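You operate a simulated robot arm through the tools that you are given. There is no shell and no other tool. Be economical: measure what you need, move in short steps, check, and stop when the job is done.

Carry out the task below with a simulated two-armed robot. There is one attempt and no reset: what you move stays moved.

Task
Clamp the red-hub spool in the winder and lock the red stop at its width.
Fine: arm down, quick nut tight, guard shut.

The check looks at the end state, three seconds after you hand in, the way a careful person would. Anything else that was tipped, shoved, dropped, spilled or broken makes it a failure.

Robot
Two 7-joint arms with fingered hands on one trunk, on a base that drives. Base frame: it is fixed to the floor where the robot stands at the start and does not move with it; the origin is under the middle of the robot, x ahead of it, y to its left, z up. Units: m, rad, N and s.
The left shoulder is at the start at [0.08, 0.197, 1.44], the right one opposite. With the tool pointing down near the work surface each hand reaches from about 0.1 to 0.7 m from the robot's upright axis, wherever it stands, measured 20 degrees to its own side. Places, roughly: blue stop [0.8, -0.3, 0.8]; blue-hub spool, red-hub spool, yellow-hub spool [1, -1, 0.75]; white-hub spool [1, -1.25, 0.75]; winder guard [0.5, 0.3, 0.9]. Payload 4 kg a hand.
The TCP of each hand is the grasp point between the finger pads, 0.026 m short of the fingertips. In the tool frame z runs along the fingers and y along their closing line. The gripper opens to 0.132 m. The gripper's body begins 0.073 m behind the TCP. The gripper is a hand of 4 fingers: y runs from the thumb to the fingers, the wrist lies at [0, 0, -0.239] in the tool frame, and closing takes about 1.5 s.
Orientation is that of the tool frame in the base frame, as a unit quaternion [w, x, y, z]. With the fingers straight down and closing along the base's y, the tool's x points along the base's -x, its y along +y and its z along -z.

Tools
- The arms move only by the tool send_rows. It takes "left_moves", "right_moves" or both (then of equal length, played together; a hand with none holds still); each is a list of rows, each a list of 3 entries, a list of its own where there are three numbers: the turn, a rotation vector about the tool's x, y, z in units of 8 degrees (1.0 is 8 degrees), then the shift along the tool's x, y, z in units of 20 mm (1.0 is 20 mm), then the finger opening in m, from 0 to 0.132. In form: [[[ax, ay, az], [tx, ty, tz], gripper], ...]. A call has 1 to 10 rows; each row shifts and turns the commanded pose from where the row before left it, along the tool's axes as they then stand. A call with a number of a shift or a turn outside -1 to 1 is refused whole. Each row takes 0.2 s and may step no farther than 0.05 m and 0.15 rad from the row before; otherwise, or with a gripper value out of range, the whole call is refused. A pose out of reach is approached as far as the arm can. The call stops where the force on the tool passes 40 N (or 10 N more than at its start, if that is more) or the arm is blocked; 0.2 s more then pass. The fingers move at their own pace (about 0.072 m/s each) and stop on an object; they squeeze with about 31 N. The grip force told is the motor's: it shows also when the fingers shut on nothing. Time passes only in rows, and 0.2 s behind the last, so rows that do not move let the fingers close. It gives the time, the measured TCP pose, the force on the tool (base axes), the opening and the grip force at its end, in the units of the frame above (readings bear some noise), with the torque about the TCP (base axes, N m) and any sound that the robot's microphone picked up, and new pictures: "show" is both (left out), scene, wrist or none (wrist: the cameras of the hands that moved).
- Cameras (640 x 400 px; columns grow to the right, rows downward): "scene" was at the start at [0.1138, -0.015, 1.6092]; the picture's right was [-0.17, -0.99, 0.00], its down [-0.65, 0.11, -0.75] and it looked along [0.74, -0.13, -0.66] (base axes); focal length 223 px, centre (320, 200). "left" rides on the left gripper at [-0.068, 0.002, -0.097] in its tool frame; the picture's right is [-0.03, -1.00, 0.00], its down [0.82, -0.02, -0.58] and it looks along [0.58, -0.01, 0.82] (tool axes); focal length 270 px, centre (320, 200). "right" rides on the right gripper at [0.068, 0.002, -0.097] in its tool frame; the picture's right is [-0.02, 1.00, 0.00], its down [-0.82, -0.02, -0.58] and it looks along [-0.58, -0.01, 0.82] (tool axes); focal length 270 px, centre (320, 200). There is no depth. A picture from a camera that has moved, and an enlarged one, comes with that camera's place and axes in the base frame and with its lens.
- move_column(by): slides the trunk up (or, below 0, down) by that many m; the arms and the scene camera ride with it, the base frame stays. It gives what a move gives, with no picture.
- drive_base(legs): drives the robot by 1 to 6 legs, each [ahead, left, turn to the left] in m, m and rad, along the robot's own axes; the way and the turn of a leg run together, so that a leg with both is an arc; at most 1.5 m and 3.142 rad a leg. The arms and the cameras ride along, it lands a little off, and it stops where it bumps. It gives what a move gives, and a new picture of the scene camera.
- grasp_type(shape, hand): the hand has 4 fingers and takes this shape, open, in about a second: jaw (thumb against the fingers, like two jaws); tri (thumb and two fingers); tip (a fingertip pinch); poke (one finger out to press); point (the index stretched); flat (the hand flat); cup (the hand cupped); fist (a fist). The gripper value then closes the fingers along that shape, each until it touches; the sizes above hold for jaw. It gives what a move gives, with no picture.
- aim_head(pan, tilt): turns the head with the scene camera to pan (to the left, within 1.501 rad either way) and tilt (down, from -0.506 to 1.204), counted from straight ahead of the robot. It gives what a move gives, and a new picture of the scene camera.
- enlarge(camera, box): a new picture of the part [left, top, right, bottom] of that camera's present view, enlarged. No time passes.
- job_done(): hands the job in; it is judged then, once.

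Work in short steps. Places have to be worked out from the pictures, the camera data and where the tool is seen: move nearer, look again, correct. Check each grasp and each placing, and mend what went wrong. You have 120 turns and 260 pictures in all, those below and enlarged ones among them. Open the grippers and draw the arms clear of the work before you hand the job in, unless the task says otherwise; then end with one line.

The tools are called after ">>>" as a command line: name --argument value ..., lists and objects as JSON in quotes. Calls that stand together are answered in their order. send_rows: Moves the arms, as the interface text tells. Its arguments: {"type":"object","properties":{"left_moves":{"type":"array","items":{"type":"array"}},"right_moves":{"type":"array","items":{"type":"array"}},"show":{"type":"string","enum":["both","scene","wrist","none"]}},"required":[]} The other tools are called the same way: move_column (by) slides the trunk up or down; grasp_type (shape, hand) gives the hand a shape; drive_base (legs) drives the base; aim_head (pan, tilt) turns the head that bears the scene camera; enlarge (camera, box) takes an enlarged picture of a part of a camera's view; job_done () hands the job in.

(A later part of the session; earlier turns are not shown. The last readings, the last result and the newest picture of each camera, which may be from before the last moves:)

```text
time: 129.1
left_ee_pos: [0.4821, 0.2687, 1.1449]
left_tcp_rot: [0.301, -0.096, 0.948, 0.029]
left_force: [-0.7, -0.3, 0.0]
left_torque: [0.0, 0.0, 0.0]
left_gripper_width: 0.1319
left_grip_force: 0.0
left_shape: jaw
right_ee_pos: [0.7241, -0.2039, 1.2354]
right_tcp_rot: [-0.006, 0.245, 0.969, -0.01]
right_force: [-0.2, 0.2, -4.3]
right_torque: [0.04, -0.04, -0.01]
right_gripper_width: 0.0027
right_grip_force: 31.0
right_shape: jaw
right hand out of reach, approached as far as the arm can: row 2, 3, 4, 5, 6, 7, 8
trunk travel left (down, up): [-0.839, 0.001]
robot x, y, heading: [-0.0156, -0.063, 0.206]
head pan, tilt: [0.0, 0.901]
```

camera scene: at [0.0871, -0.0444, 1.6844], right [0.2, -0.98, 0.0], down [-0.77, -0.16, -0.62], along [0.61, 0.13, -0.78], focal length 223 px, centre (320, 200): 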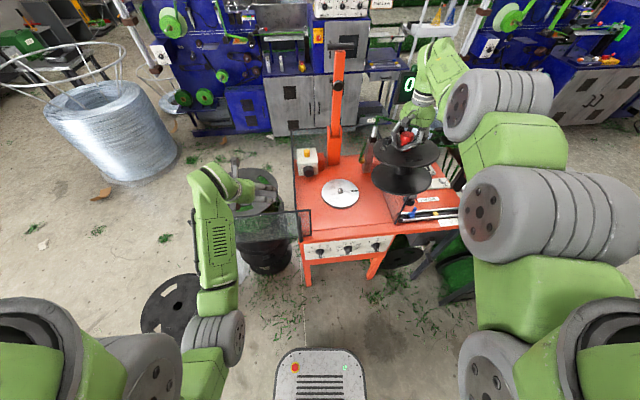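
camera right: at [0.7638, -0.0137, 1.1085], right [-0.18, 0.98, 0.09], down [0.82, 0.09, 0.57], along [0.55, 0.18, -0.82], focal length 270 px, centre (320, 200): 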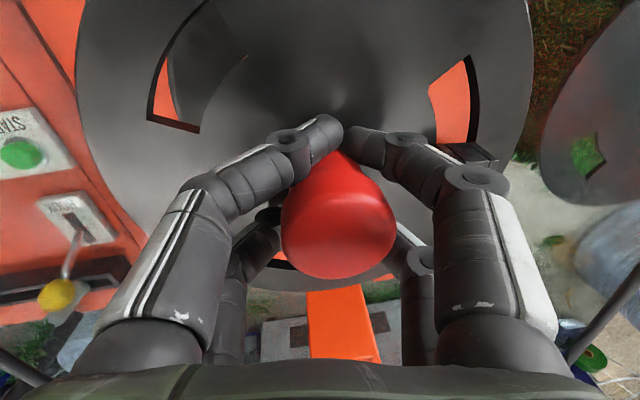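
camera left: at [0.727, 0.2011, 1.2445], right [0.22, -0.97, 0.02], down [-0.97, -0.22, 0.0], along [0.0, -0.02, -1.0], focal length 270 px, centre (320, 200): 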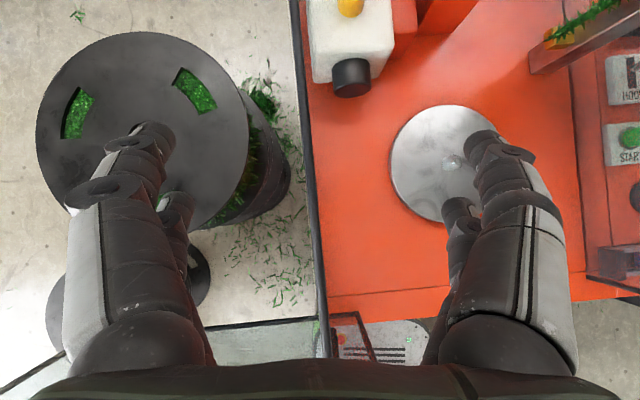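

Consistent with the hypothesis. I try again: stretch outward, then inward combined with downward/upward motion.

>>> send_rows --right_moves '[[[0, 0, 0], [-0.76, 0.64, 0], 0.0], [[0, 0, 0], [-0.5, 0.4, -0.6], 0.0], [[0, 0, 0], [-0.3, 0.2, -1], 0.0], [[0, 0, 0], [0.3, -0.3, -1], 0.0], [[0, 0, 0], [0.76, -0.64, 0], 0.0], [[0, 0, 0], [0.76, -0.64, 0], 0.0], [[0, 0, 0], [0.76, -0.64, 0], 0.0], [[0, 0, 0], [0.76, -0.64, 0], 0.0]]' --show "none"

>>> send_rows --right_moves '[[[0, 0, 0], [-0.76, 0.64, 0], 0.0], [[0, 0, 0], [-0.76, 0.64, 0], 0.0], [[0, 0, 0], [-0.76, 0.64, 0], 0.0], [[0, 0, 0], [-0.76, 0.64, 0], 0.0], [[0, 0, 0], [-0.76, 0.64, 0], 0.0], [[0, 0, 0], [0.3, -0.3, 0.8], 0.0], [[0, 0, 0], [0.76, -0.64, 0.5], 0.0], [[0, 0, 0], [0.76, -0.64, 0], 0.0], [[0, 0, 0], [0.76, -0.64, 0], 0.0]]' --show "scene"

```text
time: 130.9
left_ee_pos: [0.483, 0.2682, 1.1429]
left_tcp_rot: [0.301, -0.098, 0.948, 0.031]
left_force: [-0.2, 0.3, -0.2]
left_torque: [-0.02, 0.03, 0.0]
left_gripper_width: 0.1317
left_grip_force: 0.0
left_shape: jaw
right_ee_pos: [0.6548, -0.2153, 1.2689]
right_tcp_rot: [-0.005, 0.244, 0.97, -0.008]
right_force: [0.4, -0.1, -4.7]
right_torque: [0.04, 0.0, -0.01]
right_gripper_width: 0.0027
right_grip_force: 31.1
right_shape: jaw
right hand out of reach, approached as far as the arm can: row 1, 2, 3
trunk travel left (down, up): [-0.839, 0.001]
robot x, y, heading: [-0.0198, -0.0631, 0.205]
head pan, tilt: [0.0, 0.901]
```

```text
time: 132.9
left_ee_pos: [0.4816, 0.267, 1.1441]
left_tcp_rot: [0.301, -0.097, 0.948, 0.03]
left_force: [-0.4, 0.6, -0.8]
left_torque: [-0.03, -0.01, 0.01]
left_gripper_width: 0.1319
left_grip_force: 0.0
left_shape: jaw
right_ee_pos: [0.6686, -0.2076, 1.242]
right_tcp_rot: [-0.006, 0.245, 0.969, -0.008]
right_force: [0.2, 0.8, -4.3]
right_torque: [0.05, -0.06, 0.0]
right_gripper_width: 0.0027
right_grip_force: 30.5
right_shape: jaw
right hand out of reach, approached as far as the arm can: row 5
trunk travel left (down, up): [-0.839, 0.001]
robot x, y, heading: [-0.0184, -0.0678, 0.196]
head pan, tilt: [0.0, 0.901]
camera scene: at [0.0845, -0.0443, 1.6846], right [0.2, -0.98, 0.0], down [-0.77, -0.16, -0.62], along [0.61, 0.13, -0.78], focal length 223 px, centre (320, 200)
```

scene: 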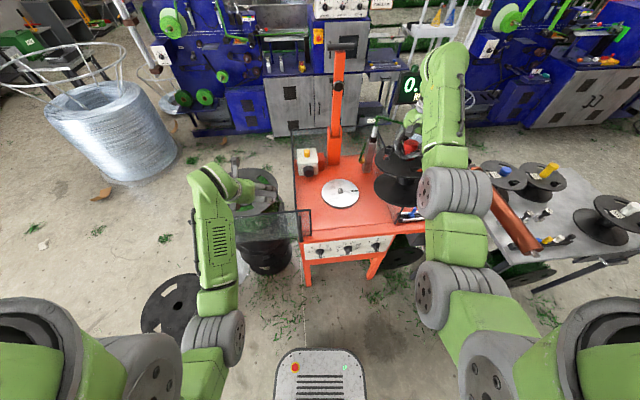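

Un-jammed: the arm is back in its good posture. I undo the yaw, then bring the hand to ahead 0.52/right 0.07 before driving in, so the target will be within comfortable reach.

>>> send_rows --right_moves '[[[0, 0, -1], [0, 0, 0], 0.0], [[0, 0, -1], [0, 0, 0], 0.0], [[0, 0, -1], [0, 0, 0], 0.0], [[0, 0, -1], [0, 0, 0], 0.0], [[0, 0, -1], [0, 0, 0], 0.0]]' --show "none"

>>> send_rows --right_moves '[[[0, 0, 0], [0.8, 0.8, 0], 0.0], [[0, 0, 0], [0.8, 0.8, 0], 0.0], [[0, 0, 0], [0.8, 0.9, 0], 0.0], [[0, 0, 0], [0.8, 1, 0], 0.0], [[0, 0, 0], [0.6, 1, 0], 0.0], [[0, 0, 0], [0.6, 1, 0], 0.0], [[0, 0, 0], [0.6, 1, 0], 0.0], [[0, 0, 0], [0.6, 1, 0], 0.0], [[0, 0, 0], [0.4, 1, 0], 0.0], [[0, 0, 0], [0.2, 1, 0], 0.0]]' --show "scene"

```text
time: 134.1
left_ee_pos: [0.4821, 0.2684, 1.1427]
left_tcp_rot: [0.3, -0.097, 0.948, 0.03]
left_force: [0.4, 0.2, 0.3]
left_torque: [0.02, -0.03, 0.01]
left_gripper_width: 0.1316
left_grip_force: 0.0
left_shape: jaw
right_ee_pos: [0.6712, -0.21, 1.2421]
right_tcp_rot: [-0.007, -0.102, 0.995, -0.007]
right_force: [0.0, 1.2, -4.9]
right_torque: [0.04, 0.01, 0.01]
right_gripper_width: 0.0028
right_grip_force: 31.2
right_shape: jaw
trunk travel left (down, up): [-0.839, 0.001]
robot x, y, heading: [-0.0205, -0.0646, 0.202]
head pan, tilt: [0.0, 0.901]
```

```text
time: 136.3
left_ee_pos: [0.4822, 0.269, 1.1432]
left_tcp_rot: [0.301, -0.097, 0.948, 0.029]
left_force: [0.9, -0.2, -0.2]
left_torque: [0.0, 0.0, 0.02]
left_gripper_width: 0.1317
left_grip_force: 0.0
left_shape: jaw
right_ee_pos: [0.5305, -0.0381, 1.2369]
right_tcp_rot: [-0.008, -0.102, 0.995, -0.007]
right_force: [0.7, 0.4, -5.2]
right_torque: [0.07, 0.0, -0.01]
right_gripper_width: 0.0027
right_grip_force: 31.1
right_shape: jaw
right hand out of reach, approached as far as the arm can: row 7, 8, 9
trunk travel left (down, up): [-0.839, 0.001]
robot x, y, heading: [-0.0184, -0.0616, 0.2]
head pan, tilt: [0.0, 0.901]
camera scene: at [0.0862, -0.0432, 1.6845], right [0.2, -0.98, 0.0], down [-0.77, -0.16, -0.62], along [0.61, 0.12, -0.78], focal length 223 px, centre (320, 200)
```

scene: 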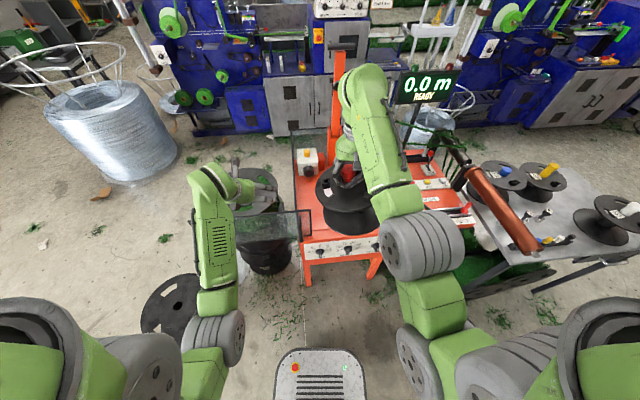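

Good posture (ahead 0.54, right 0.09). Drive in.

>>> drive_base --legs '[[0.235, -0.03, 0]]'

>>> send_rows --right_moves '[[[0, 0, 0], [0, 0, 1], 0.0], [[0, 0, 0], [0, 0, 1], 0.0], [[0, 0, 0], [0, 0, 1], 0.0], [[0, 0, 0], [0, 0, 1], 0.0], [[0, 0, 0], [0, 0, 1], 0.0], [[0, 0, 0], [0, 0, 1], 0.0], [[0, 0, 0], [0, 0, 1], 0.0], [[0, 0, 0], [0, 0, 1], 0.0], [[0, 0, 0], [0, 0, 1], 0.0], [[0, 0, 0], [0, 0, 0], 0.0]]' --show "none"

>>> enlarge --camera "scene" --box '[270, 180, 370, 260]'

```text
time: 138.0
left_ee_pos: [0.7041, 0.2843, 1.1461]
left_tcp_rot: [0.303, -0.098, 0.948, 0.029]
left_force: [0.1, 0.0, 0.0]
left_torque: [-0.05, -0.02, 0.02]
left_gripper_width: 0.132
left_grip_force: 0.1
left_shape: jaw
right_ee_pos: [0.7546, -0.0221, 1.239]
right_tcp_rot: [-0.005, -0.102, 0.995, -0.007]
right_force: [0.4, -0.4, -5.4]
right_torque: [0.04, 0.0, -0.02]
right_gripper_width: 0.0025
right_grip_force: 30.6
right_shape: jaw
trunk travel left (down, up): [-0.839, 0.001]
robot x, y, heading: [0.2054, -0.0491, 0.209]
head pan, tilt: [0.0, 0.901]
camera scene: at [0.3078, -0.0278, 1.685], right [0.2, -0.98, 0.0], down [-0.76, -0.16, -0.62], along [0.61, 0.13, -0.78], focal length 223 px, centre (320, 200)
```

scene: 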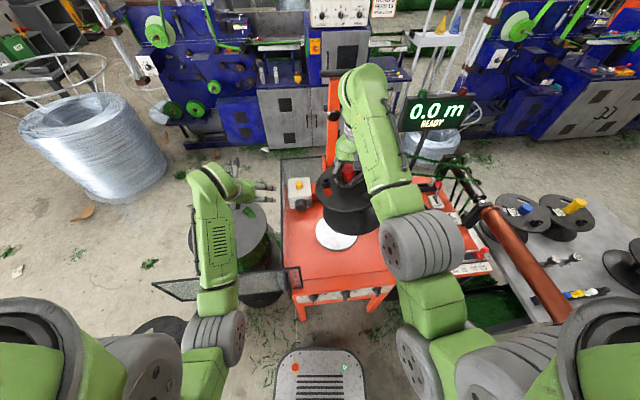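

```text
time: 140.2
left_ee_pos: [0.711, 0.2849, 1.1433]
left_tcp_rot: [0.3, -0.098, 0.948, 0.03]
left_force: [0.2, -0.2, 0.3]
left_torque: [0.01, -0.01, -0.04]
left_gripper_width: 0.1319
left_grip_force: 0.1
left_shape: jaw
right_ee_pos: [0.7581, -0.0245, 1.0577]
right_tcp_rot: [-0.007, -0.102, 0.995, -0.007]
right_force: [0.5, 0.3, -3.7]
right_torque: [0.08, 0.03, -0.01]
right_gripper_width: 0.0026
right_grip_force: 30.7
right_shape: jaw
trunk travel left (down, up): [-0.839, 0.001]
robot x, y, heading: [0.208, -0.0472, 0.204]
head pan, tilt: [0.0, 0.901]
```

```text
5.00 times, centred on (320, 220) of scene
camera zoom: at [0.3152, -0.0271, 1.6844], right [0.2, -0.98, 0.0], down [-0.77, -0.16, -0.62], along [0.61, 0.13, -0.78], focal length 1116 px, centre (320, 100)
```

zoom: 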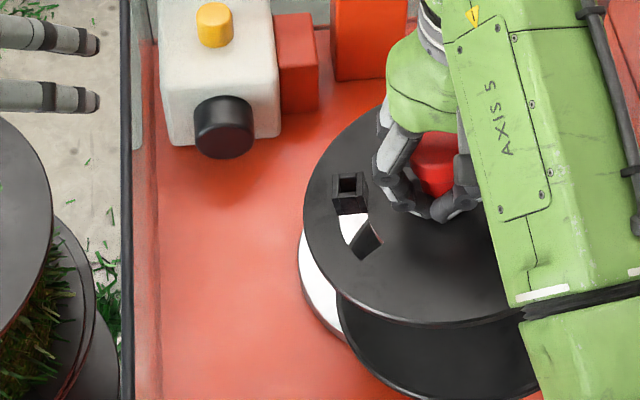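

Posture fine. Target TCP ≈ (0.8235, 0.018) given the lean; I move there at this height and check.

>>> send_rows --right_moves '[[[0, 0, 0], [-0.9, 0.36, 0], 0.0], [[0, 0, 0], [-0.9, 0.36, 0], 0.0], [[0, 0, 0], [-0.9, 0.36, 0.5], 0.0], [[0, 0, 0], [-0.9, 0.36, 1], 0.0], [[0, 0, 0], [0, 0, 1], 0.0], [[0, 0, 0], [0, 0, 0], 0.0], [[0, 0, 0], [0, 0, 0], 0.0]]' --show "none"

>>> enlarge --camera "scene" --box '[280, 180, 380, 260]'

>>> enlarge --camera "left" --box '[400, 0, 640, 200]'

```text
time: 141.8
left_ee_pos: [0.711, 0.2859, 1.1434]
left_tcp_rot: [0.301, -0.097, 0.948, 0.029]
left_force: [0.2, 0.0, 0.1]
left_torque: [-0.01, -0.04, 0.0]
left_gripper_width: 0.1319
left_grip_force: 0.1
left_shape: jaw
right_ee_pos: [0.8216, 0.0178, 1.005]
right_tcp_rot: [-0.007, -0.102, 0.995, -0.006]
right_force: [1.4, 0.4, -4.2]
right_torque: [0.07, -0.02, 0.01]
right_gripper_width: 0.0028
right_grip_force: 31.3
right_shape: jaw
trunk travel left (down, up): [-0.839, 0.001]
robot x, y, heading: [0.21, -0.0479, 0.204]
head pan, tilt: [0.0, 0.901]
```

```text
5.00 times, centred on (330, 220) of scene
camera zoom: at [0.3153, -0.027, 1.6844], right [0.2, -0.98, 0.0], down [-0.77, -0.16, -0.62], along [0.61, 0.13, -0.78], focal length 1116 px, centre (270, 100)
```

zoom: 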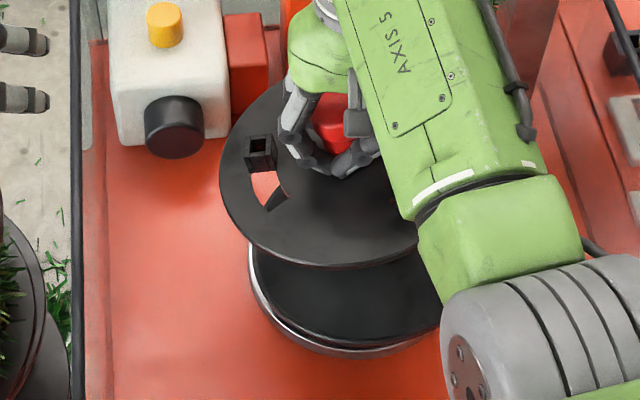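

```text
2.00 times, centred on (520, 100) of left
camera zoom: at [0.7089, 0.288, 1.2621], right [0.22, -0.97, 0.02], down [-0.97, -0.22, 0.0], along [0.0, -0.02, -1.0], focal length 541 px, centre (-80, 400)
```

zoom: 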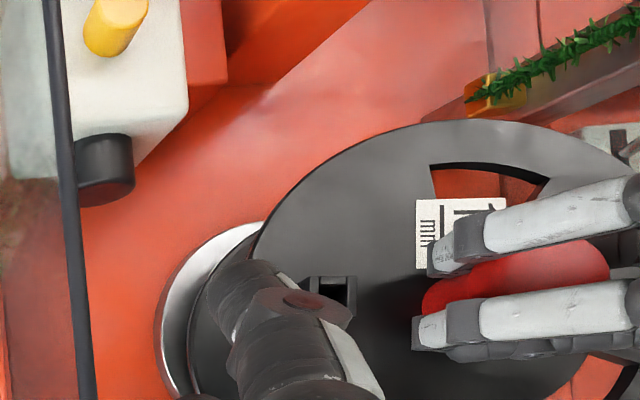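

The spool's lean has crept to ~14° (top left). In this good posture I counter-tilt the tool 13.6° and shift right, then re-measure.

>>> send_rows --right_moves '[[[-0.57, 0, 0], [0, 0, -0.2], 0.0], [[-0.57, 0, 0], [0, -0.3, 0], 0.0], [[-0.56, 0, 0], [0, -0.5, 0], 0.0], [[0, 0, 0], [0, 0, 0], 0.0], [[0, 0, 0], [0, 0, 0], 0.0]]' --show "wrist"

>>> enlarge --camera "scene" --box '[280, 180, 380, 260]'

```text
time: 143.0
left_ee_pos: [0.7106, 0.2862, 1.1421]
left_tcp_rot: [0.301, -0.097, 0.948, 0.029]
left_force: [0.2, -0.5, -0.2]
left_torque: [0.01, -0.02, 0.03]
left_gripper_width: 0.1315
left_grip_force: 0.1
left_shape: jaw
right_ee_pos: [0.8255, 0.0034, 1.0075]
right_tcp_rot: [-0.019, -0.1, 0.989, 0.111]
right_force: [0.0, -0.7, -4.5]
right_torque: [-0.01, -0.03, -0.04]
right_gripper_width: 0.0027
right_grip_force: 31.3
right_shape: jaw
trunk travel left (down, up): [-0.839, 0.001]
robot x, y, heading: [0.2095, -0.0452, 0.205]
head pan, tilt: [0.0, 0.901]
camera right: at [0.7636, -0.0301, 1.1024], right [-0.17, 0.96, 0.22], down [0.84, 0.02, 0.54], along [0.52, 0.28, -0.81], focal length 270 px, centre (320, 200)
```

right: 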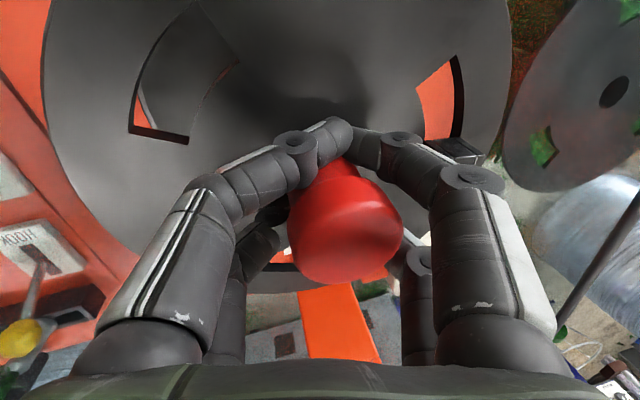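

```text
5.00 times, centred on (330, 220) of scene
camera zoom: at [0.3151, -0.0266, 1.6844], right [0.2, -0.98, 0.0], down [-0.77, -0.16, -0.62], along [0.61, 0.13, -0.78], focal length 1116 px, centre (270, 100)
```

zoom: 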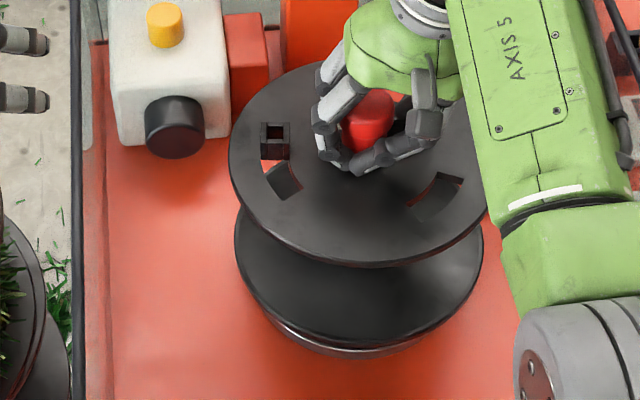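

Lean nearly fixed (3° left) and lateral aligned; ~7 mm more ahead is needed. I correct and descend toward the pin.

>>> send_rows --right_moves '[[[-0.4, 0, 0], [0, 0, 0], 0.0], [[0, 0, 0], [-0.35, -0.4, 0], 0.0], [[0, 0, 0], [0, -0.1, 0.35], 0.0], [[0, 0, 0], [0, 0, 0], 0.0], [[0, 0, 0], [0, 0, 0], 0.0]]' --show "none"

>>> enlarge --camera "scene" --box '[280, 180, 380, 260]'

>>> enlarge --camera "left" --box '[400, 0, 640, 200]'

```text
time: 144.2
left_ee_pos: [0.7087, 0.286, 1.144]
left_tcp_rot: [0.301, -0.097, 0.948, 0.03]
left_force: [-0.2, 0.5, 0.1]
left_torque: [-0.01, 0.02, -0.03]
left_gripper_width: 0.1318
left_grip_force: 0.0
left_shape: jaw
right_ee_pos: [0.8339, -0.0045, 0.9976]
right_tcp_rot: [-0.022, -0.099, 0.985, 0.139]
right_force: [0.5, -1.2, -3.5]
right_torque: [-0.03, -0.02, -0.02]
right_gripper_width: 0.0026
right_grip_force: 31.3
right_shape: jaw
trunk travel left (down, up): [-0.839, 0.001]
robot x, y, heading: [0.2071, -0.0503, 0.204]
head pan, tilt: [0.0, 0.901]
```

```text
5.00 times, centred on (330, 220) of scene
camera zoom: at [0.3153, -0.0273, 1.6844], right [0.2, -0.98, 0.0], down [-0.77, -0.16, -0.62], along [0.61, 0.13, -0.78], focal length 1116 px, centre (270, 100)
```

zoom: 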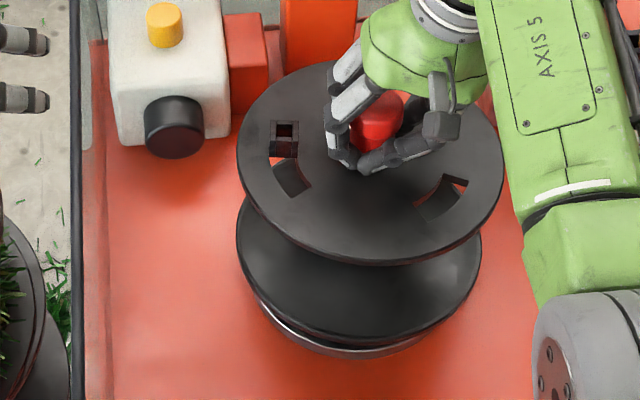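

```text
2.00 times, centred on (520, 100) of left
camera zoom: at [0.7089, 0.2878, 1.2621], right [0.22, -0.97, 0.02], down [-0.97, -0.22, 0.0], along [0.0, -0.02, -1.0], focal length 541 px, centre (-80, 400)
```

zoom: 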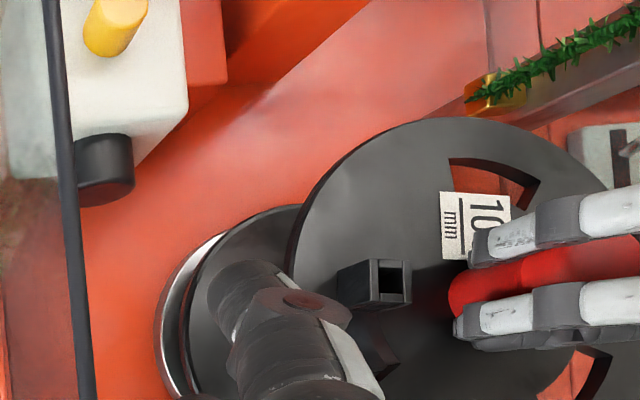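

Verticality good. Combining both cameras, the spool needs ~10 mm more ahead and 2 mm left; then I descend in small steps watching the force.

>>> send_rows --right_moves '[[[0, 0, 0], [-0.5, 0.1, 0], 0.0], [[0, 0, 0], [0, -0.08, 0.3], 0.0], [[0, 0, 0], [0, -0.08, 0.3], 0.0], [[0, 0, 0], [0, 0, 0], 0.0], [[0, 0, 0], [0, 0, 0], 0.0]]' --show "none"

>>> enlarge --camera "scene" --box '[280, 180, 380, 260]'

```text
time: 145.4
left_ee_pos: [0.7107, 0.2858, 1.1452]
left_tcp_rot: [0.301, -0.097, 0.948, 0.03]
left_force: [0.6, -0.2, 0.2]
left_torque: [0.0, -0.01, -0.01]
left_gripper_width: 0.1317
left_grip_force: 0.1
left_shape: jaw
right_ee_pos: [0.8439, 0.0004, 0.986]
right_tcp_rot: [-0.022, -0.099, 0.985, 0.139]
right_force: [-0.6, -0.8, -4.2]
right_torque: [-0.03, 0.01, -0.03]
right_gripper_width: 0.0027
right_grip_force: 31.3
right_shape: jaw
trunk travel left (down, up): [-0.839, 0.001]
robot x, y, heading: [0.2107, -0.0478, 0.202]
head pan, tilt: [0.0, 0.901]
```

```text
5.00 times, centred on (330, 220) of scene
camera zoom: at [0.3156, -0.027, 1.6844], right [0.2, -0.98, 0.0], down [-0.77, -0.16, -0.62], along [0.61, 0.13, -0.78], focal length 1116 px, centre (270, 100)
```

zoom: 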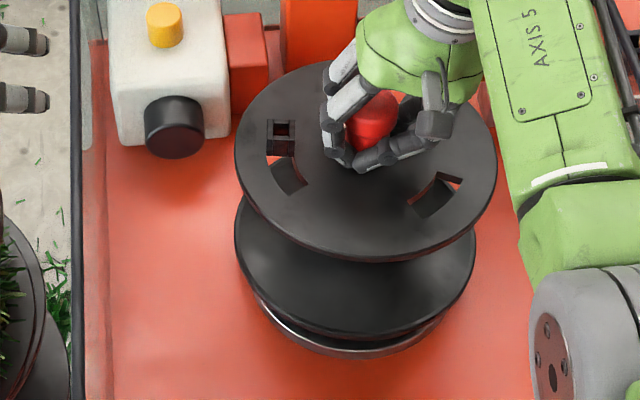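

Laterally on target. I continue down gently.

>>> send_rows --right_moves '[[[0, 0, 0], [0, -0.08, 0.3], 0.0], [[0, 0, 0], [0, -0.08, 0.3], 0.0], [[0, 0, 0], [0, -0.04, 0.15], 0.0], [[0, 0, 0], [0, 0, 0], 0.0]]' --show "none"

>>> enlarge --camera "scene" --box '[280, 180, 380, 260]'

```text
time: 146.4
left_ee_pos: [0.7105, 0.2872, 1.1439]
left_tcp_rot: [0.301, -0.097, 0.948, 0.03]
left_force: [0.6, -0.2, -0.5]
left_torque: [-0.02, -0.01, -0.01]
left_gripper_width: 0.1318
left_grip_force: 0.1
left_shape: jaw
right_ee_pos: [0.8422, 0.0007, 0.9696]
right_tcp_rot: [-0.022, -0.1, 0.985, 0.138]
right_force: [1.2, -0.5, -5.2]
right_torque: [-0.04, -0.07, 0.0]
right_gripper_width: 0.0027
right_grip_force: 30.6
right_shape: jaw
trunk travel left (down, up): [-0.839, 0.001]
robot x, y, heading: [0.2099, -0.0496, 0.204]
head pan, tilt: [0.0, 0.901]
```

```text
5.00 times, centred on (330, 220) of scene
camera zoom: at [0.3153, -0.0271, 1.6844], right [0.2, -0.98, 0.0], down [-0.77, -0.16, -0.62], along [0.61, 0.13, -0.78], focal length 1116 px, centre (270, 100)
```

zoom: 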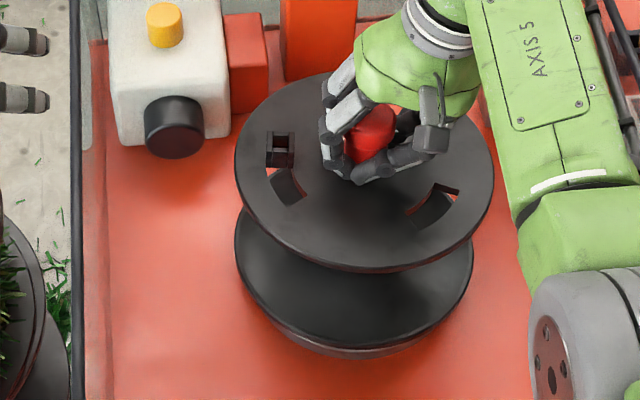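

No contact yet although below the earlier contact height, so the pin is likely entering the bore. Keep descending.

>>> send_rows --right_moves '[[[0, 0, 0], [0, -0.08, 0.3], 0.0], [[0, 0, 0], [0, -0.08, 0.3], 0.0], [[0, 0, 0], [0, -0.08, 0.3], 0.0], [[0, 0, 0], [0, 0, 0], 0.0]]' --show "none"

>>> enlarge --camera "scene" --box '[280, 180, 380, 260]'

```text
time: 147.4
left_ee_pos: [0.7082, 0.2859, 1.146]
left_tcp_rot: [0.302, -0.098, 0.948, 0.03]
left_force: [-0.8, -0.3, -0.3]
left_torque: [-0.04, 0.02, 0.01]
left_gripper_width: 0.1317
left_grip_force: 0.0
left_shape: jaw
right_ee_pos: [0.8401, 0.0019, 0.9556]
right_tcp_rot: [-0.02, -0.1, 0.985, 0.14]
right_force: [-5.3, -1.2, 10.2]
right_torque: [0.19, -0.52, 0.02]
right_gripper_width: 0.003
right_grip_force: 31.7
right_shape: jaw
trunk travel left (down, up): [-0.839, 0.001]
robot x, y, heading: [0.2065, -0.0502, 0.205]
head pan, tilt: [0.0, 0.901]
```

```text
5.00 times, centred on (330, 220) of scene
camera zoom: at [0.312, -0.0275, 1.6849], right [0.2, -0.98, 0.0], down [-0.77, -0.16, -0.62], along [0.61, 0.13, -0.78], focal length 1116 px, centre (270, 100)
```

zoom: 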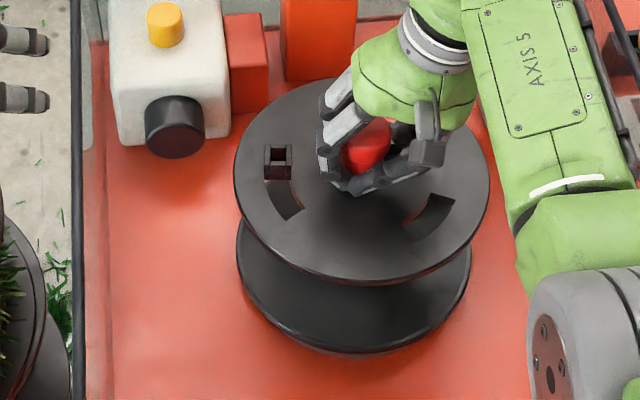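

Contact at TCP z 0.956 — about where the spool should be seated on the platter. I test with a small sideways nudge: if the pin is in the bore, force builds up.

>>> send_rows --right_moves '[[[0, 0, 0], [0.3, 0, 0], 0.0], [[0, 0, 0], [0.2, 0, 0.1], 0.0], [[0, 0, 0], [0, 0, 0], 0.0]]' --show "none"

>>> enlarge --camera "scene" --box '[280, 180, 380, 260]'

```text
time: 148.2
left_ee_pos: [0.708, 0.2873, 1.1447]
left_tcp_rot: [0.301, -0.097, 0.948, 0.03]
left_force: [0.4, 0.1, -0.3]
left_torque: [0.0, 0.01, -0.01]
left_gripper_width: 0.1319
left_grip_force: 0.0
left_shape: jaw
right_ee_pos: [0.8313, -0.0001, 0.9527]
right_tcp_rot: [-0.02, -0.1, 0.985, 0.138]
right_force: [1.1, -1.4, 9.0]
right_torque: [0.23, -0.92, -0.08]
right_gripper_width: 0.0024
right_grip_force: 31.2
right_shape: jaw
trunk travel left (down, up): [-0.839, 0.001]
robot x, y, heading: [0.2097, -0.0466, 0.204]
head pan, tilt: [0.0, 0.901]
```

```text
5.00 times, centred on (330, 220) of scene
camera zoom: at [0.3131, -0.0274, 1.6847], right [0.2, -0.98, 0.0], down [-0.77, -0.16, -0.62], along [0.61, 0.13, -0.78], focal length 1116 px, centre (270, 100)
```

zoom: 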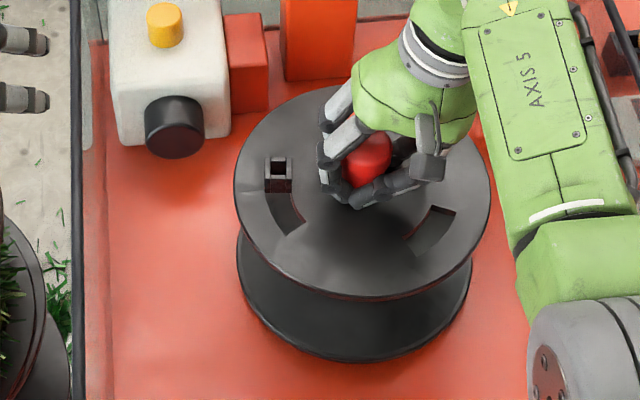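

The lower flange stays in place while the top leans with the hand: the foot is captured on the pin at platter level. I straighten the hand and open the fingers.

>>> send_rows --right_moves '[[[0, 0, 0], [-0.3, 0, 0], 0.0], [[0, 0, 0], [0, 0, 0], 0.02], [[0, 0, 0], [0, 0, 0], 0.05], [[0, 0, 0], [0, 0, 0], 0.055], [[0, 0, 0], [0, 0, 0], 0.055], [[0, 0, 0], [0, 0, 0], 0.055]]' --show "wrist"

>>> enlarge --camera "scene" --box '[280, 180, 380, 260]'

```text
time: 149.6
left_ee_pos: [0.7053, 0.2908, 1.1445]
left_tcp_rot: [0.303, -0.099, 0.947, 0.028]
left_force: [0.1, 0.6, -0.5]
left_torque: [-0.02, -0.02, -0.01]
left_gripper_width: 0.1317
left_grip_force: 0.1
left_shape: jaw
right_ee_pos: [0.8343, 0.0085, 0.9553]
right_tcp_rot: [-0.019, -0.1, 0.985, 0.14]
right_force: [-3.6, 23.6, 24.2]
right_torque: [0.22, 0.06, 0.0]
right_gripper_width: 0.0377
right_grip_force: 0.0
right_shape: jaw
trunk travel left (down, up): [-0.839, 0.001]
robot x, y, heading: [0.2077, -0.0503, 0.211]
head pan, tilt: [0.0, 0.901]
camera right: at [0.7731, -0.0307, 1.0481], right [-0.17, 0.95, 0.28], down [0.84, -0.01, 0.54], along [0.51, 0.33, -0.79], focal length 270 px, centre (320, 200)
```

right: 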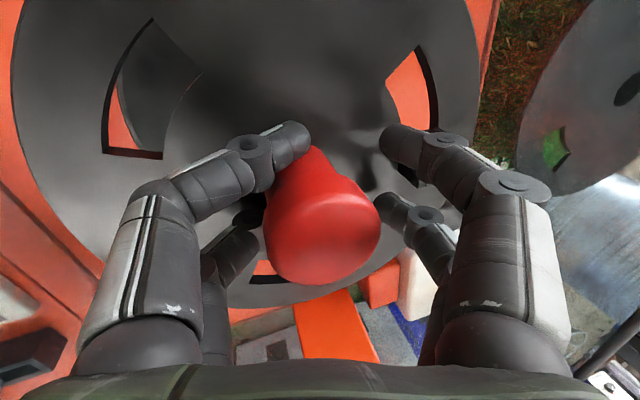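

```text
5.00 times, centred on (330, 220) of scene
camera zoom: at [0.3084, -0.0211, 1.6849], right [0.2, -0.98, 0.0], down [-0.76, -0.16, -0.62], along [0.61, 0.12, -0.78], focal length 1116 px, centre (270, 100)
```

zoom: 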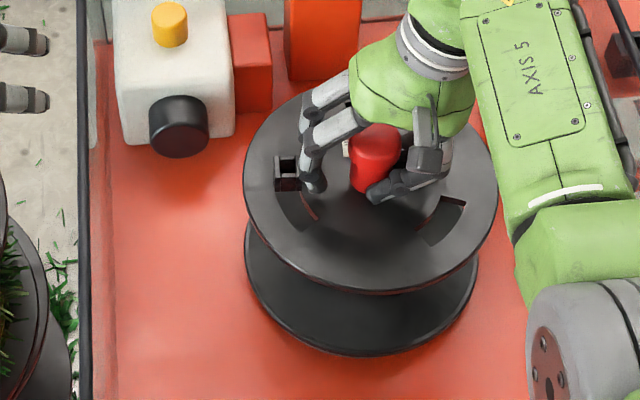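

The thumb tip pushes on the flange because of the tilt. I raise slightly while opening further.

>>> send_rows --right_moves '[[[0, 0, 0], [0, -0.1, -0.3], 0.055], [[0, 0, 0], [0, -0.1, -0.3], 0.055], [[0, 0, 0], [0, 0, 0], 0.055], [[0, 0, 0], [0, 0, 0], 0.055]]' --show "wrist"

>>> enlarge --camera "scene" --box '[280, 180, 380, 260]'

```text
time: 150.6
left_ee_pos: [0.7077, 0.2887, 1.1448]
left_tcp_rot: [0.302, -0.097, 0.948, 0.028]
left_force: [0.6, -0.6, 0.0]
left_torque: [-0.01, 0.03, -0.04]
left_gripper_width: 0.1319
left_grip_force: 0.2
left_shape: jaw
right_ee_pos: [0.8371, -0.0024, 0.9604]
right_tcp_rot: [-0.022, -0.1, 0.985, 0.138]
right_force: [-4.5, 19.0, 6.3]
right_torque: [0.74, 0.25, 0.04]
right_gripper_width: 0.0401
right_grip_force: 0.0
right_shape: jaw
trunk travel left (down, up): [-0.839, 0.001]
robot x, y, heading: [0.2097, -0.0468, 0.201]
head pan, tilt: [0.0, 0.901]
camera right: at [0.7758, -0.0405, 1.0546], right [-0.17, 0.95, 0.28], down [0.84, -0.01, 0.54], along [0.51, 0.32, -0.8], focal length 270 px, centre (320, 200)
```

right: 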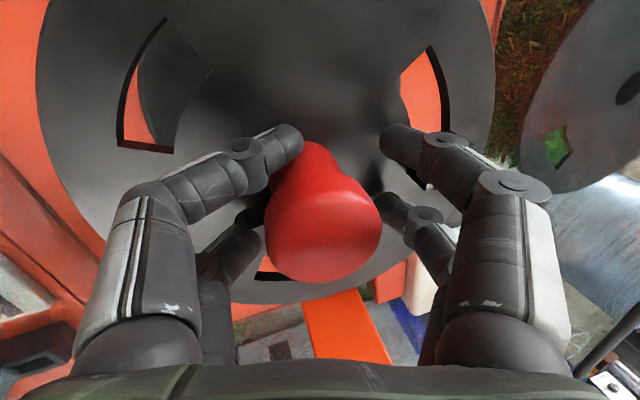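

```text
5.00 times, centred on (330, 220) of scene
camera zoom: at [0.3116, -0.0225, 1.6846], right [0.2, -0.98, 0.0], down [-0.77, -0.16, -0.62], along [0.61, 0.12, -0.78], focal length 1116 px, centre (270, 100)
```

zoom: 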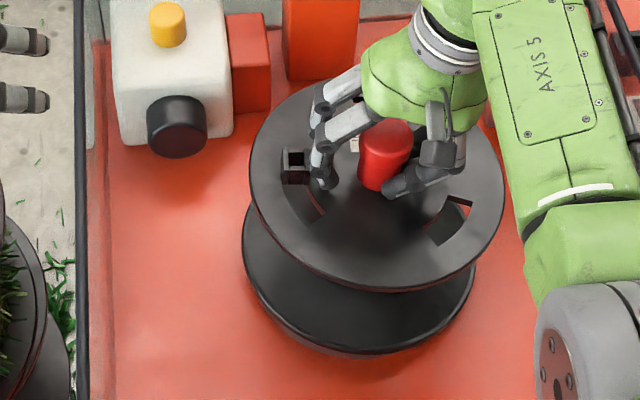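

I moved the wrong way laterally. I shift the hand back left ~9 mm to relieve the side force.

>>> send_rows --right_moves '[[[0, 0, 0], [0, 0.45, 0], 0.055], [[0, 0, 0], [0, 0, 0], 0.055], [[0, 0, 0], [0, 0, 0], 0.055]]' --show "wrist"

>>> enlarge --camera "scene" --box '[280, 180, 380, 260]'

```text
time: 151.4
left_ee_pos: [0.7086, 0.2869, 1.1437]
left_tcp_rot: [0.301, -0.097, 0.948, 0.028]
left_force: [0.1, 0.0, 0.7]
left_torque: [-0.01, 0.01, 0.0]
left_gripper_width: 0.1318
left_grip_force: 0.2
left_shape: jaw
right_ee_pos: [0.8358, 0.0036, 0.963]
right_tcp_rot: [-0.022, -0.1, 0.985, 0.138]
right_force: [-2.3, 8.0, 2.1]
right_torque: [0.88, 0.3, 0.02]
right_gripper_width: 0.0433
right_grip_force: 0.1
right_shape: jaw
trunk travel left (down, up): [-0.839, 0.001]
robot x, y, heading: [0.2089, -0.0498, 0.205]
head pan, tilt: [0.0, 0.901]
camera right: at [0.7754, -0.0342, 1.0561], right [-0.17, 0.95, 0.28], down [0.84, -0.01, 0.54], along [0.51, 0.32, -0.8], focal length 270 px, centre (320, 200)
```

right: 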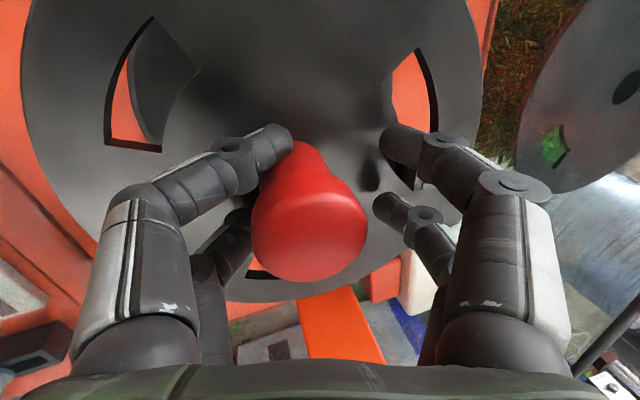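

```text
5.00 times, centred on (330, 220) of scene
camera zoom: at [0.3135, -0.0247, 1.6845], right [0.2, -0.98, 0.0], down [-0.77, -0.16, -0.62], along [0.61, 0.12, -0.78], focal length 1116 px, centre (270, 100)
```

zoom: 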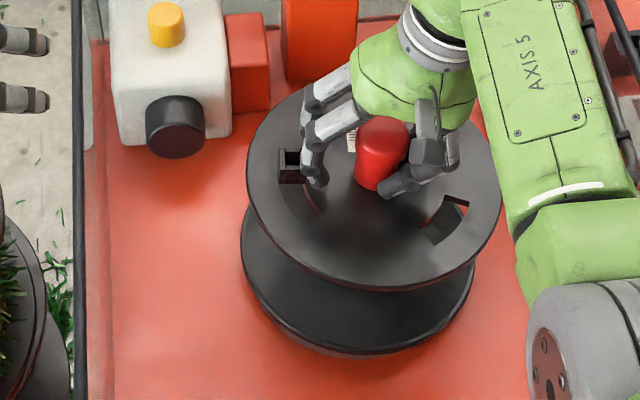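

The opening thumb presses the flange down because of the tilt. I raise straight up 18 mm in small steps.

>>> send_rows --right_moves '[[[0, 0, 0], [0, 0.09, -0.3], 0.05], [[0, 0, 0], [0, 0.09, -0.3], 0.05], [[0, 0, 0], [0, 0.09, -0.3], 0.05], [[0, 0, 0], [0, 0, 0], 0.05]]' --show "wrist"

>>> enlarge --camera "scene" --box '[280, 180, 380, 260]'

```text
time: 152.4
left_ee_pos: [0.7097, 0.2873, 1.1438]
left_tcp_rot: [0.301, -0.098, 0.948, 0.03]
left_force: [0.2, -0.6, 0.0]
left_torque: [0.0, 0.05, -0.03]
left_gripper_width: 0.1319
left_grip_force: 0.1
left_shape: jaw
right_ee_pos: [0.8381, 0.004, 0.9828]
right_tcp_rot: [-0.021, -0.1, 0.985, 0.139]
right_force: [-1.2, 5.8, 0.9]
right_torque: [0.77, 0.21, -0.07]
right_gripper_width: 0.0421
right_grip_force: 0.0
right_shape: jaw
trunk travel left (down, up): [-0.839, 0.001]
robot x, y, heading: [0.2095, -0.0494, 0.208]
head pan, tilt: [0.0, 0.901]
camera right: at [0.7767, -0.0344, 1.076], right [-0.17, 0.95, 0.28], down [0.84, -0.01, 0.54], along [0.51, 0.32, -0.8], focal length 270 px, centre (320, 200)
```

right: 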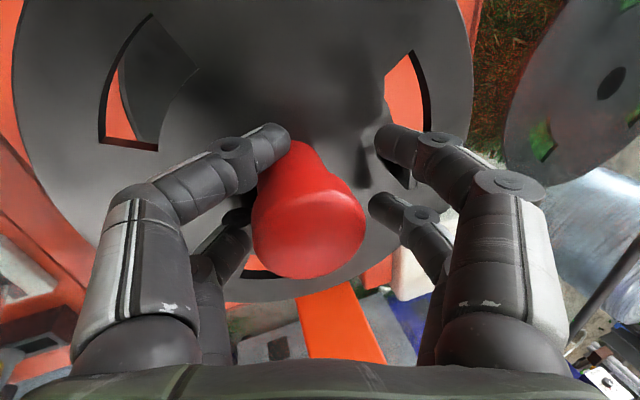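

```text
5.00 times, centred on (330, 220) of scene
camera zoom: at [0.3149, -0.0261, 1.6846], right [0.2, -0.98, 0.0], down [-0.77, -0.16, -0.62], along [0.61, 0.13, -0.78], focal length 1116 px, centre (270, 100)
```

zoom: 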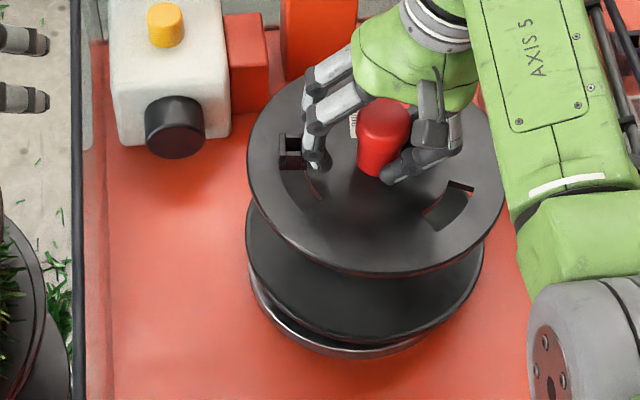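

The spool rose with the hand — something still hooks. I look closer before acting.

>>> enlarge --camera "scene" --box '[320, 190, 365, 225]'

>>> enlarge --camera "right" --box '[180, 100, 460, 290]'

>>> enlarge --camera "left" --box '[480, 40, 640, 160]'

```text
11.43 times, centred on (342, 208) of scene
camera zoom: at [0.3149, -0.0261, 1.6846], right [0.2, -0.98, 0.0], down [-0.77, -0.16, -0.62], along [0.61, 0.13, -0.78], focal length 2550 px, centre (63, 114)
```

zoom: 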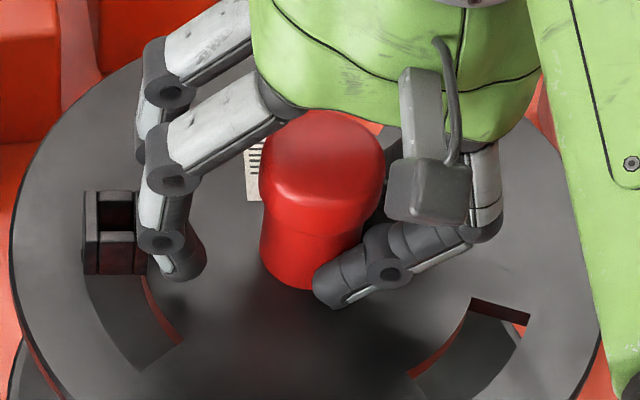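

```text
2.11 times, centred on (320, 195) of right
camera zoom: at [0.7767, -0.0344, 1.076], right [-0.17, 0.95, 0.28], down [0.84, -0.01, 0.54], along [0.51, 0.32, -0.8], focal length 569 px, centre (320, 210)
```

zoom: 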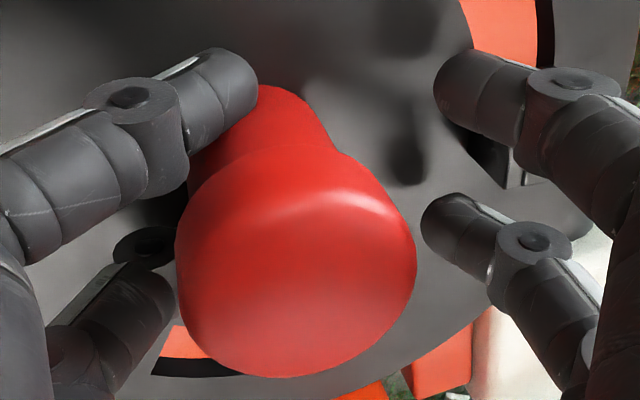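

```text
3.33 times, centred on (560, 100) of left
camera zoom: at [0.7087, 0.2886, 1.2621], right [0.22, -0.97, 0.02], down [-0.97, -0.22, 0.0], along [0.0, -0.02, -1.0], focal length 901 px, centre (-480, 533)
```

zoom: 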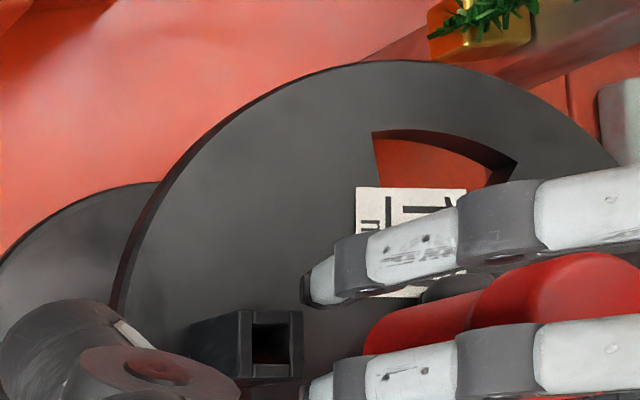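

The thumb still hugs the hub's right-front while the fingers abut the black block on the left. I lower 14 mm back, then move the hand right so the thumb frees.

>>> send_rows --right_moves '[[[0, 0, 0], [0, -0.09, 0.3], 0.045], [[0, 0, 0], [0, -0.09, 0.3], 0.045], [[0, 0, 0], [0, -0.3, -0.05], 0.05], [[0, 0, 0], [0, -0.3, -0.05], 0.055], [[0, 0, 0], [0, 0, 0], 0.055]]' --show "wrist"

>>> enlarge --camera "scene" --box '[280, 180, 380, 260]'

```text
time: 153.6
left_ee_pos: [0.7094, 0.2882, 1.1427]
left_tcp_rot: [0.301, -0.098, 0.948, 0.029]
left_force: [-1.2, -0.3, -0.7]
left_torque: [-0.01, 0.0, 0.02]
left_gripper_width: 0.1319
left_grip_force: 0.0
left_shape: jaw
right_ee_pos: [0.8389, -0.0047, 0.9656]
right_tcp_rot: [-0.022, -0.101, 0.985, 0.138]
right_force: [-4.7, 10.1, -6.8]
right_torque: [1.43, 0.54, -0.01]
right_gripper_width: 0.043
right_grip_force: 0.1
right_shape: jaw
trunk travel left (down, up): [-0.839, 0.001]
robot x, y, heading: [0.2063, -0.0505, 0.204]
head pan, tilt: [0.0, 0.901]
camera right: at [0.7787, -0.0439, 1.0608], right [-0.17, 0.95, 0.28], down [0.85, -0.01, 0.53], along [0.51, 0.32, -0.8], focal length 270 px, centre (320, 200)
```

right: 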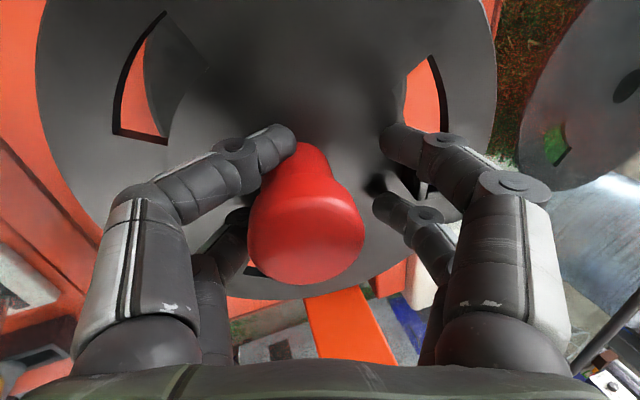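

```text
5.00 times, centred on (330, 220) of scene
camera zoom: at [0.3149, -0.0242, 1.6844], right [0.2, -0.98, 0.0], down [-0.77, -0.16, -0.62], along [0.61, 0.13, -0.78], focal length 1116 px, centre (270, 100)
```

zoom: 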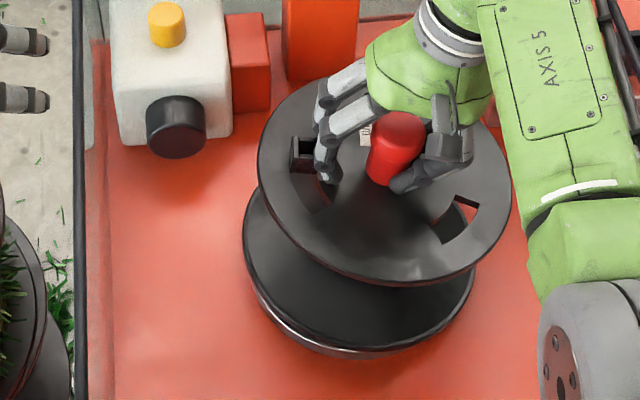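

The spool follows the hand. I move back left, partly close so the fingers leave the block, yaw the hand 24° clockwise (fingers away from the block) and then open again.

>>> send_rows --right_moves '[[[0, 0, 0], [0, 0.3, 0.05], 0.03], [[0, 0, 0], [0, 0.3, 0.05], 0.03], [[0, 0, 0], [0, 0, 0], 0.03], [[0, 0, 1], [0, 0, 0], 0.03], [[0, 0, 1], [0, 0, 0], 0.03], [[0, 0, 1], [0, 0, 0], 0.03], [[0, 0, 0], [0, 0, 0], 0.06], [[0, 0, 0], [0, 0, 0], 0.06], [[0, 0, 0], [0, 0, 0], 0.06]]' --show "wrist"

>>> enlarge --camera "scene" --box '[280, 180, 380, 260]'

```text
time: 155.6
left_ee_pos: [0.7106, 0.2881, 1.1426]
left_tcp_rot: [0.3, -0.097, 0.948, 0.029]
left_force: [0.6, 0.0, 0.0]
left_torque: [-0.02, -0.04, 0.0]
left_gripper_width: 0.132
left_grip_force: 0.1
left_shape: jaw
right_ee_pos: [0.8403, 0.0047, 0.9689]
right_tcp_rot: [-0.051, 0.106, 0.984, 0.132]
right_force: [10.0, 10.4, -7.6]
right_torque: [1.23, -1.5, -0.06]
right_gripper_width: 0.046
right_grip_force: 0.1
right_shape: jaw
trunk travel left (down, up): [-0.839, 0.001]
robot x, y, heading: [0.207, -0.0464, 0.208]
head pan, tilt: [0.0, 0.901]
camera right: at [0.7802, -0.0057, 1.07], right [0.25, 0.94, 0.24], down [0.83, -0.33, 0.45], along [0.5, 0.09, -0.86], focal length 270 px, centre (320, 200)
```

right: 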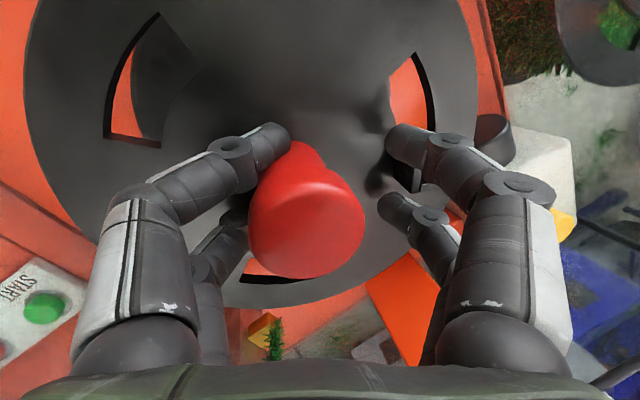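

```text
5.00 times, centred on (330, 220) of scene
camera zoom: at [0.3179, -0.0247, 1.6842], right [0.2, -0.98, 0.0], down [-0.77, -0.16, -0.62], along [0.61, 0.13, -0.79], focal length 1116 px, centre (270, 100)
```

zoom: 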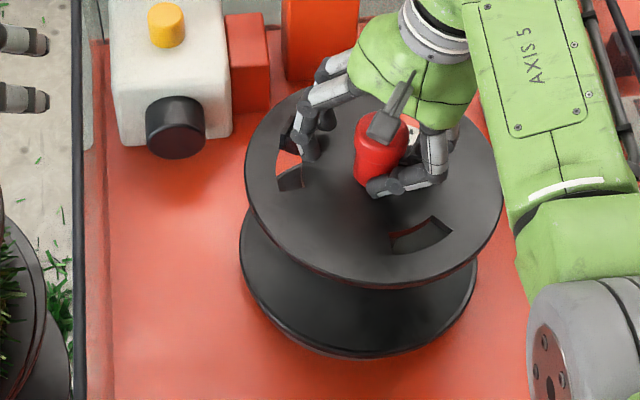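

The spool seems held as long as finger contact persists on both sides (hub at the thumb, block at the fingers). I set an intermediate opening where neither should touch, and wait.

>>> send_rows --right_moves '[[[0, 0, 0], [0, -0.05, 0.25], 0.036], [[0, 0, 0], [0, -0.05, 0.2], 0.036], [[0, 0, 0], [0, 0, 0], 0.036], [[0, 0, 0], [0, 0, 0], 0.036], [[0, 0, 0], [0, 0, 0], 0.036], [[0, 0, 0], [0, 0, 0], 0.036]]' --show "wrist"

>>> enlarge --camera "scene" --box '[280, 180, 380, 260]'

```text
time: 157.0
left_ee_pos: [0.7084, 0.2855, 1.1453]
left_tcp_rot: [0.301, -0.097, 0.948, 0.03]
left_force: [0.0, -1.2, -0.5]
left_torque: [0.01, 0.03, -0.06]
left_gripper_width: 0.1318
left_grip_force: 0.1
left_shape: jaw
right_ee_pos: [0.8357, 0.0018, 0.9608]
right_tcp_rot: [-0.05, 0.106, 0.984, 0.132]
right_force: [1.9, 0.4, 4.8]
right_torque: [0.05, -1.17, -0.25]
right_gripper_width: 0.0115
right_grip_force: 31.2
right_shape: jaw
trunk travel left (down, up): [-0.839, 0.001]
robot x, y, heading: [0.2123, -0.0499, 0.206]
head pan, tilt: [0.0, 0.901]
camera right: at [0.7765, -0.0076, 1.0617], right [0.25, 0.94, 0.24], down [0.83, -0.34, 0.45], along [0.5, 0.09, -0.86], focal length 270 px, centre (320, 200)
```

right: 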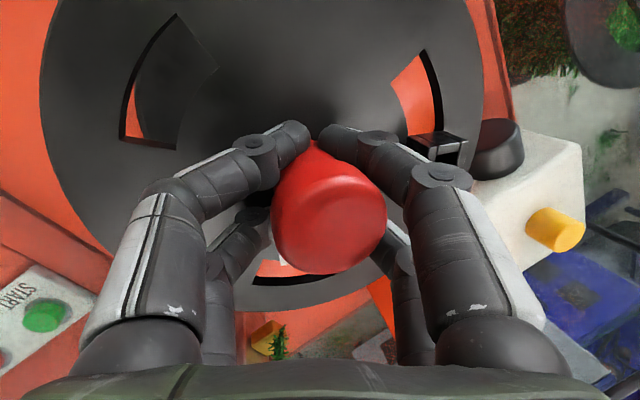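

```text
5.00 times, centred on (330, 220) of scene
camera zoom: at [0.3137, -0.0274, 1.6846], right [0.2, -0.98, 0.0], down [-0.77, -0.16, -0.62], along [0.61, 0.13, -0.78], focal length 1116 px, centre (270, 100)
```

zoom: 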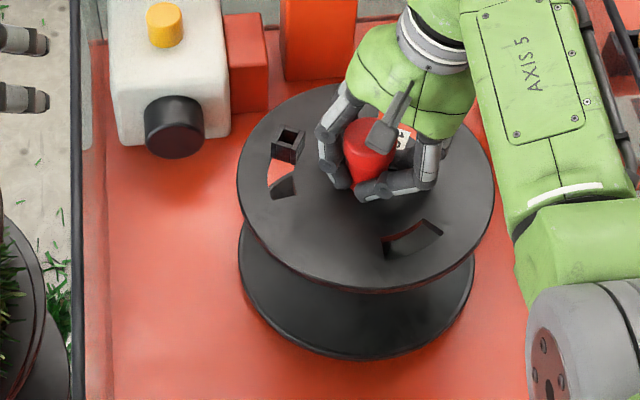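

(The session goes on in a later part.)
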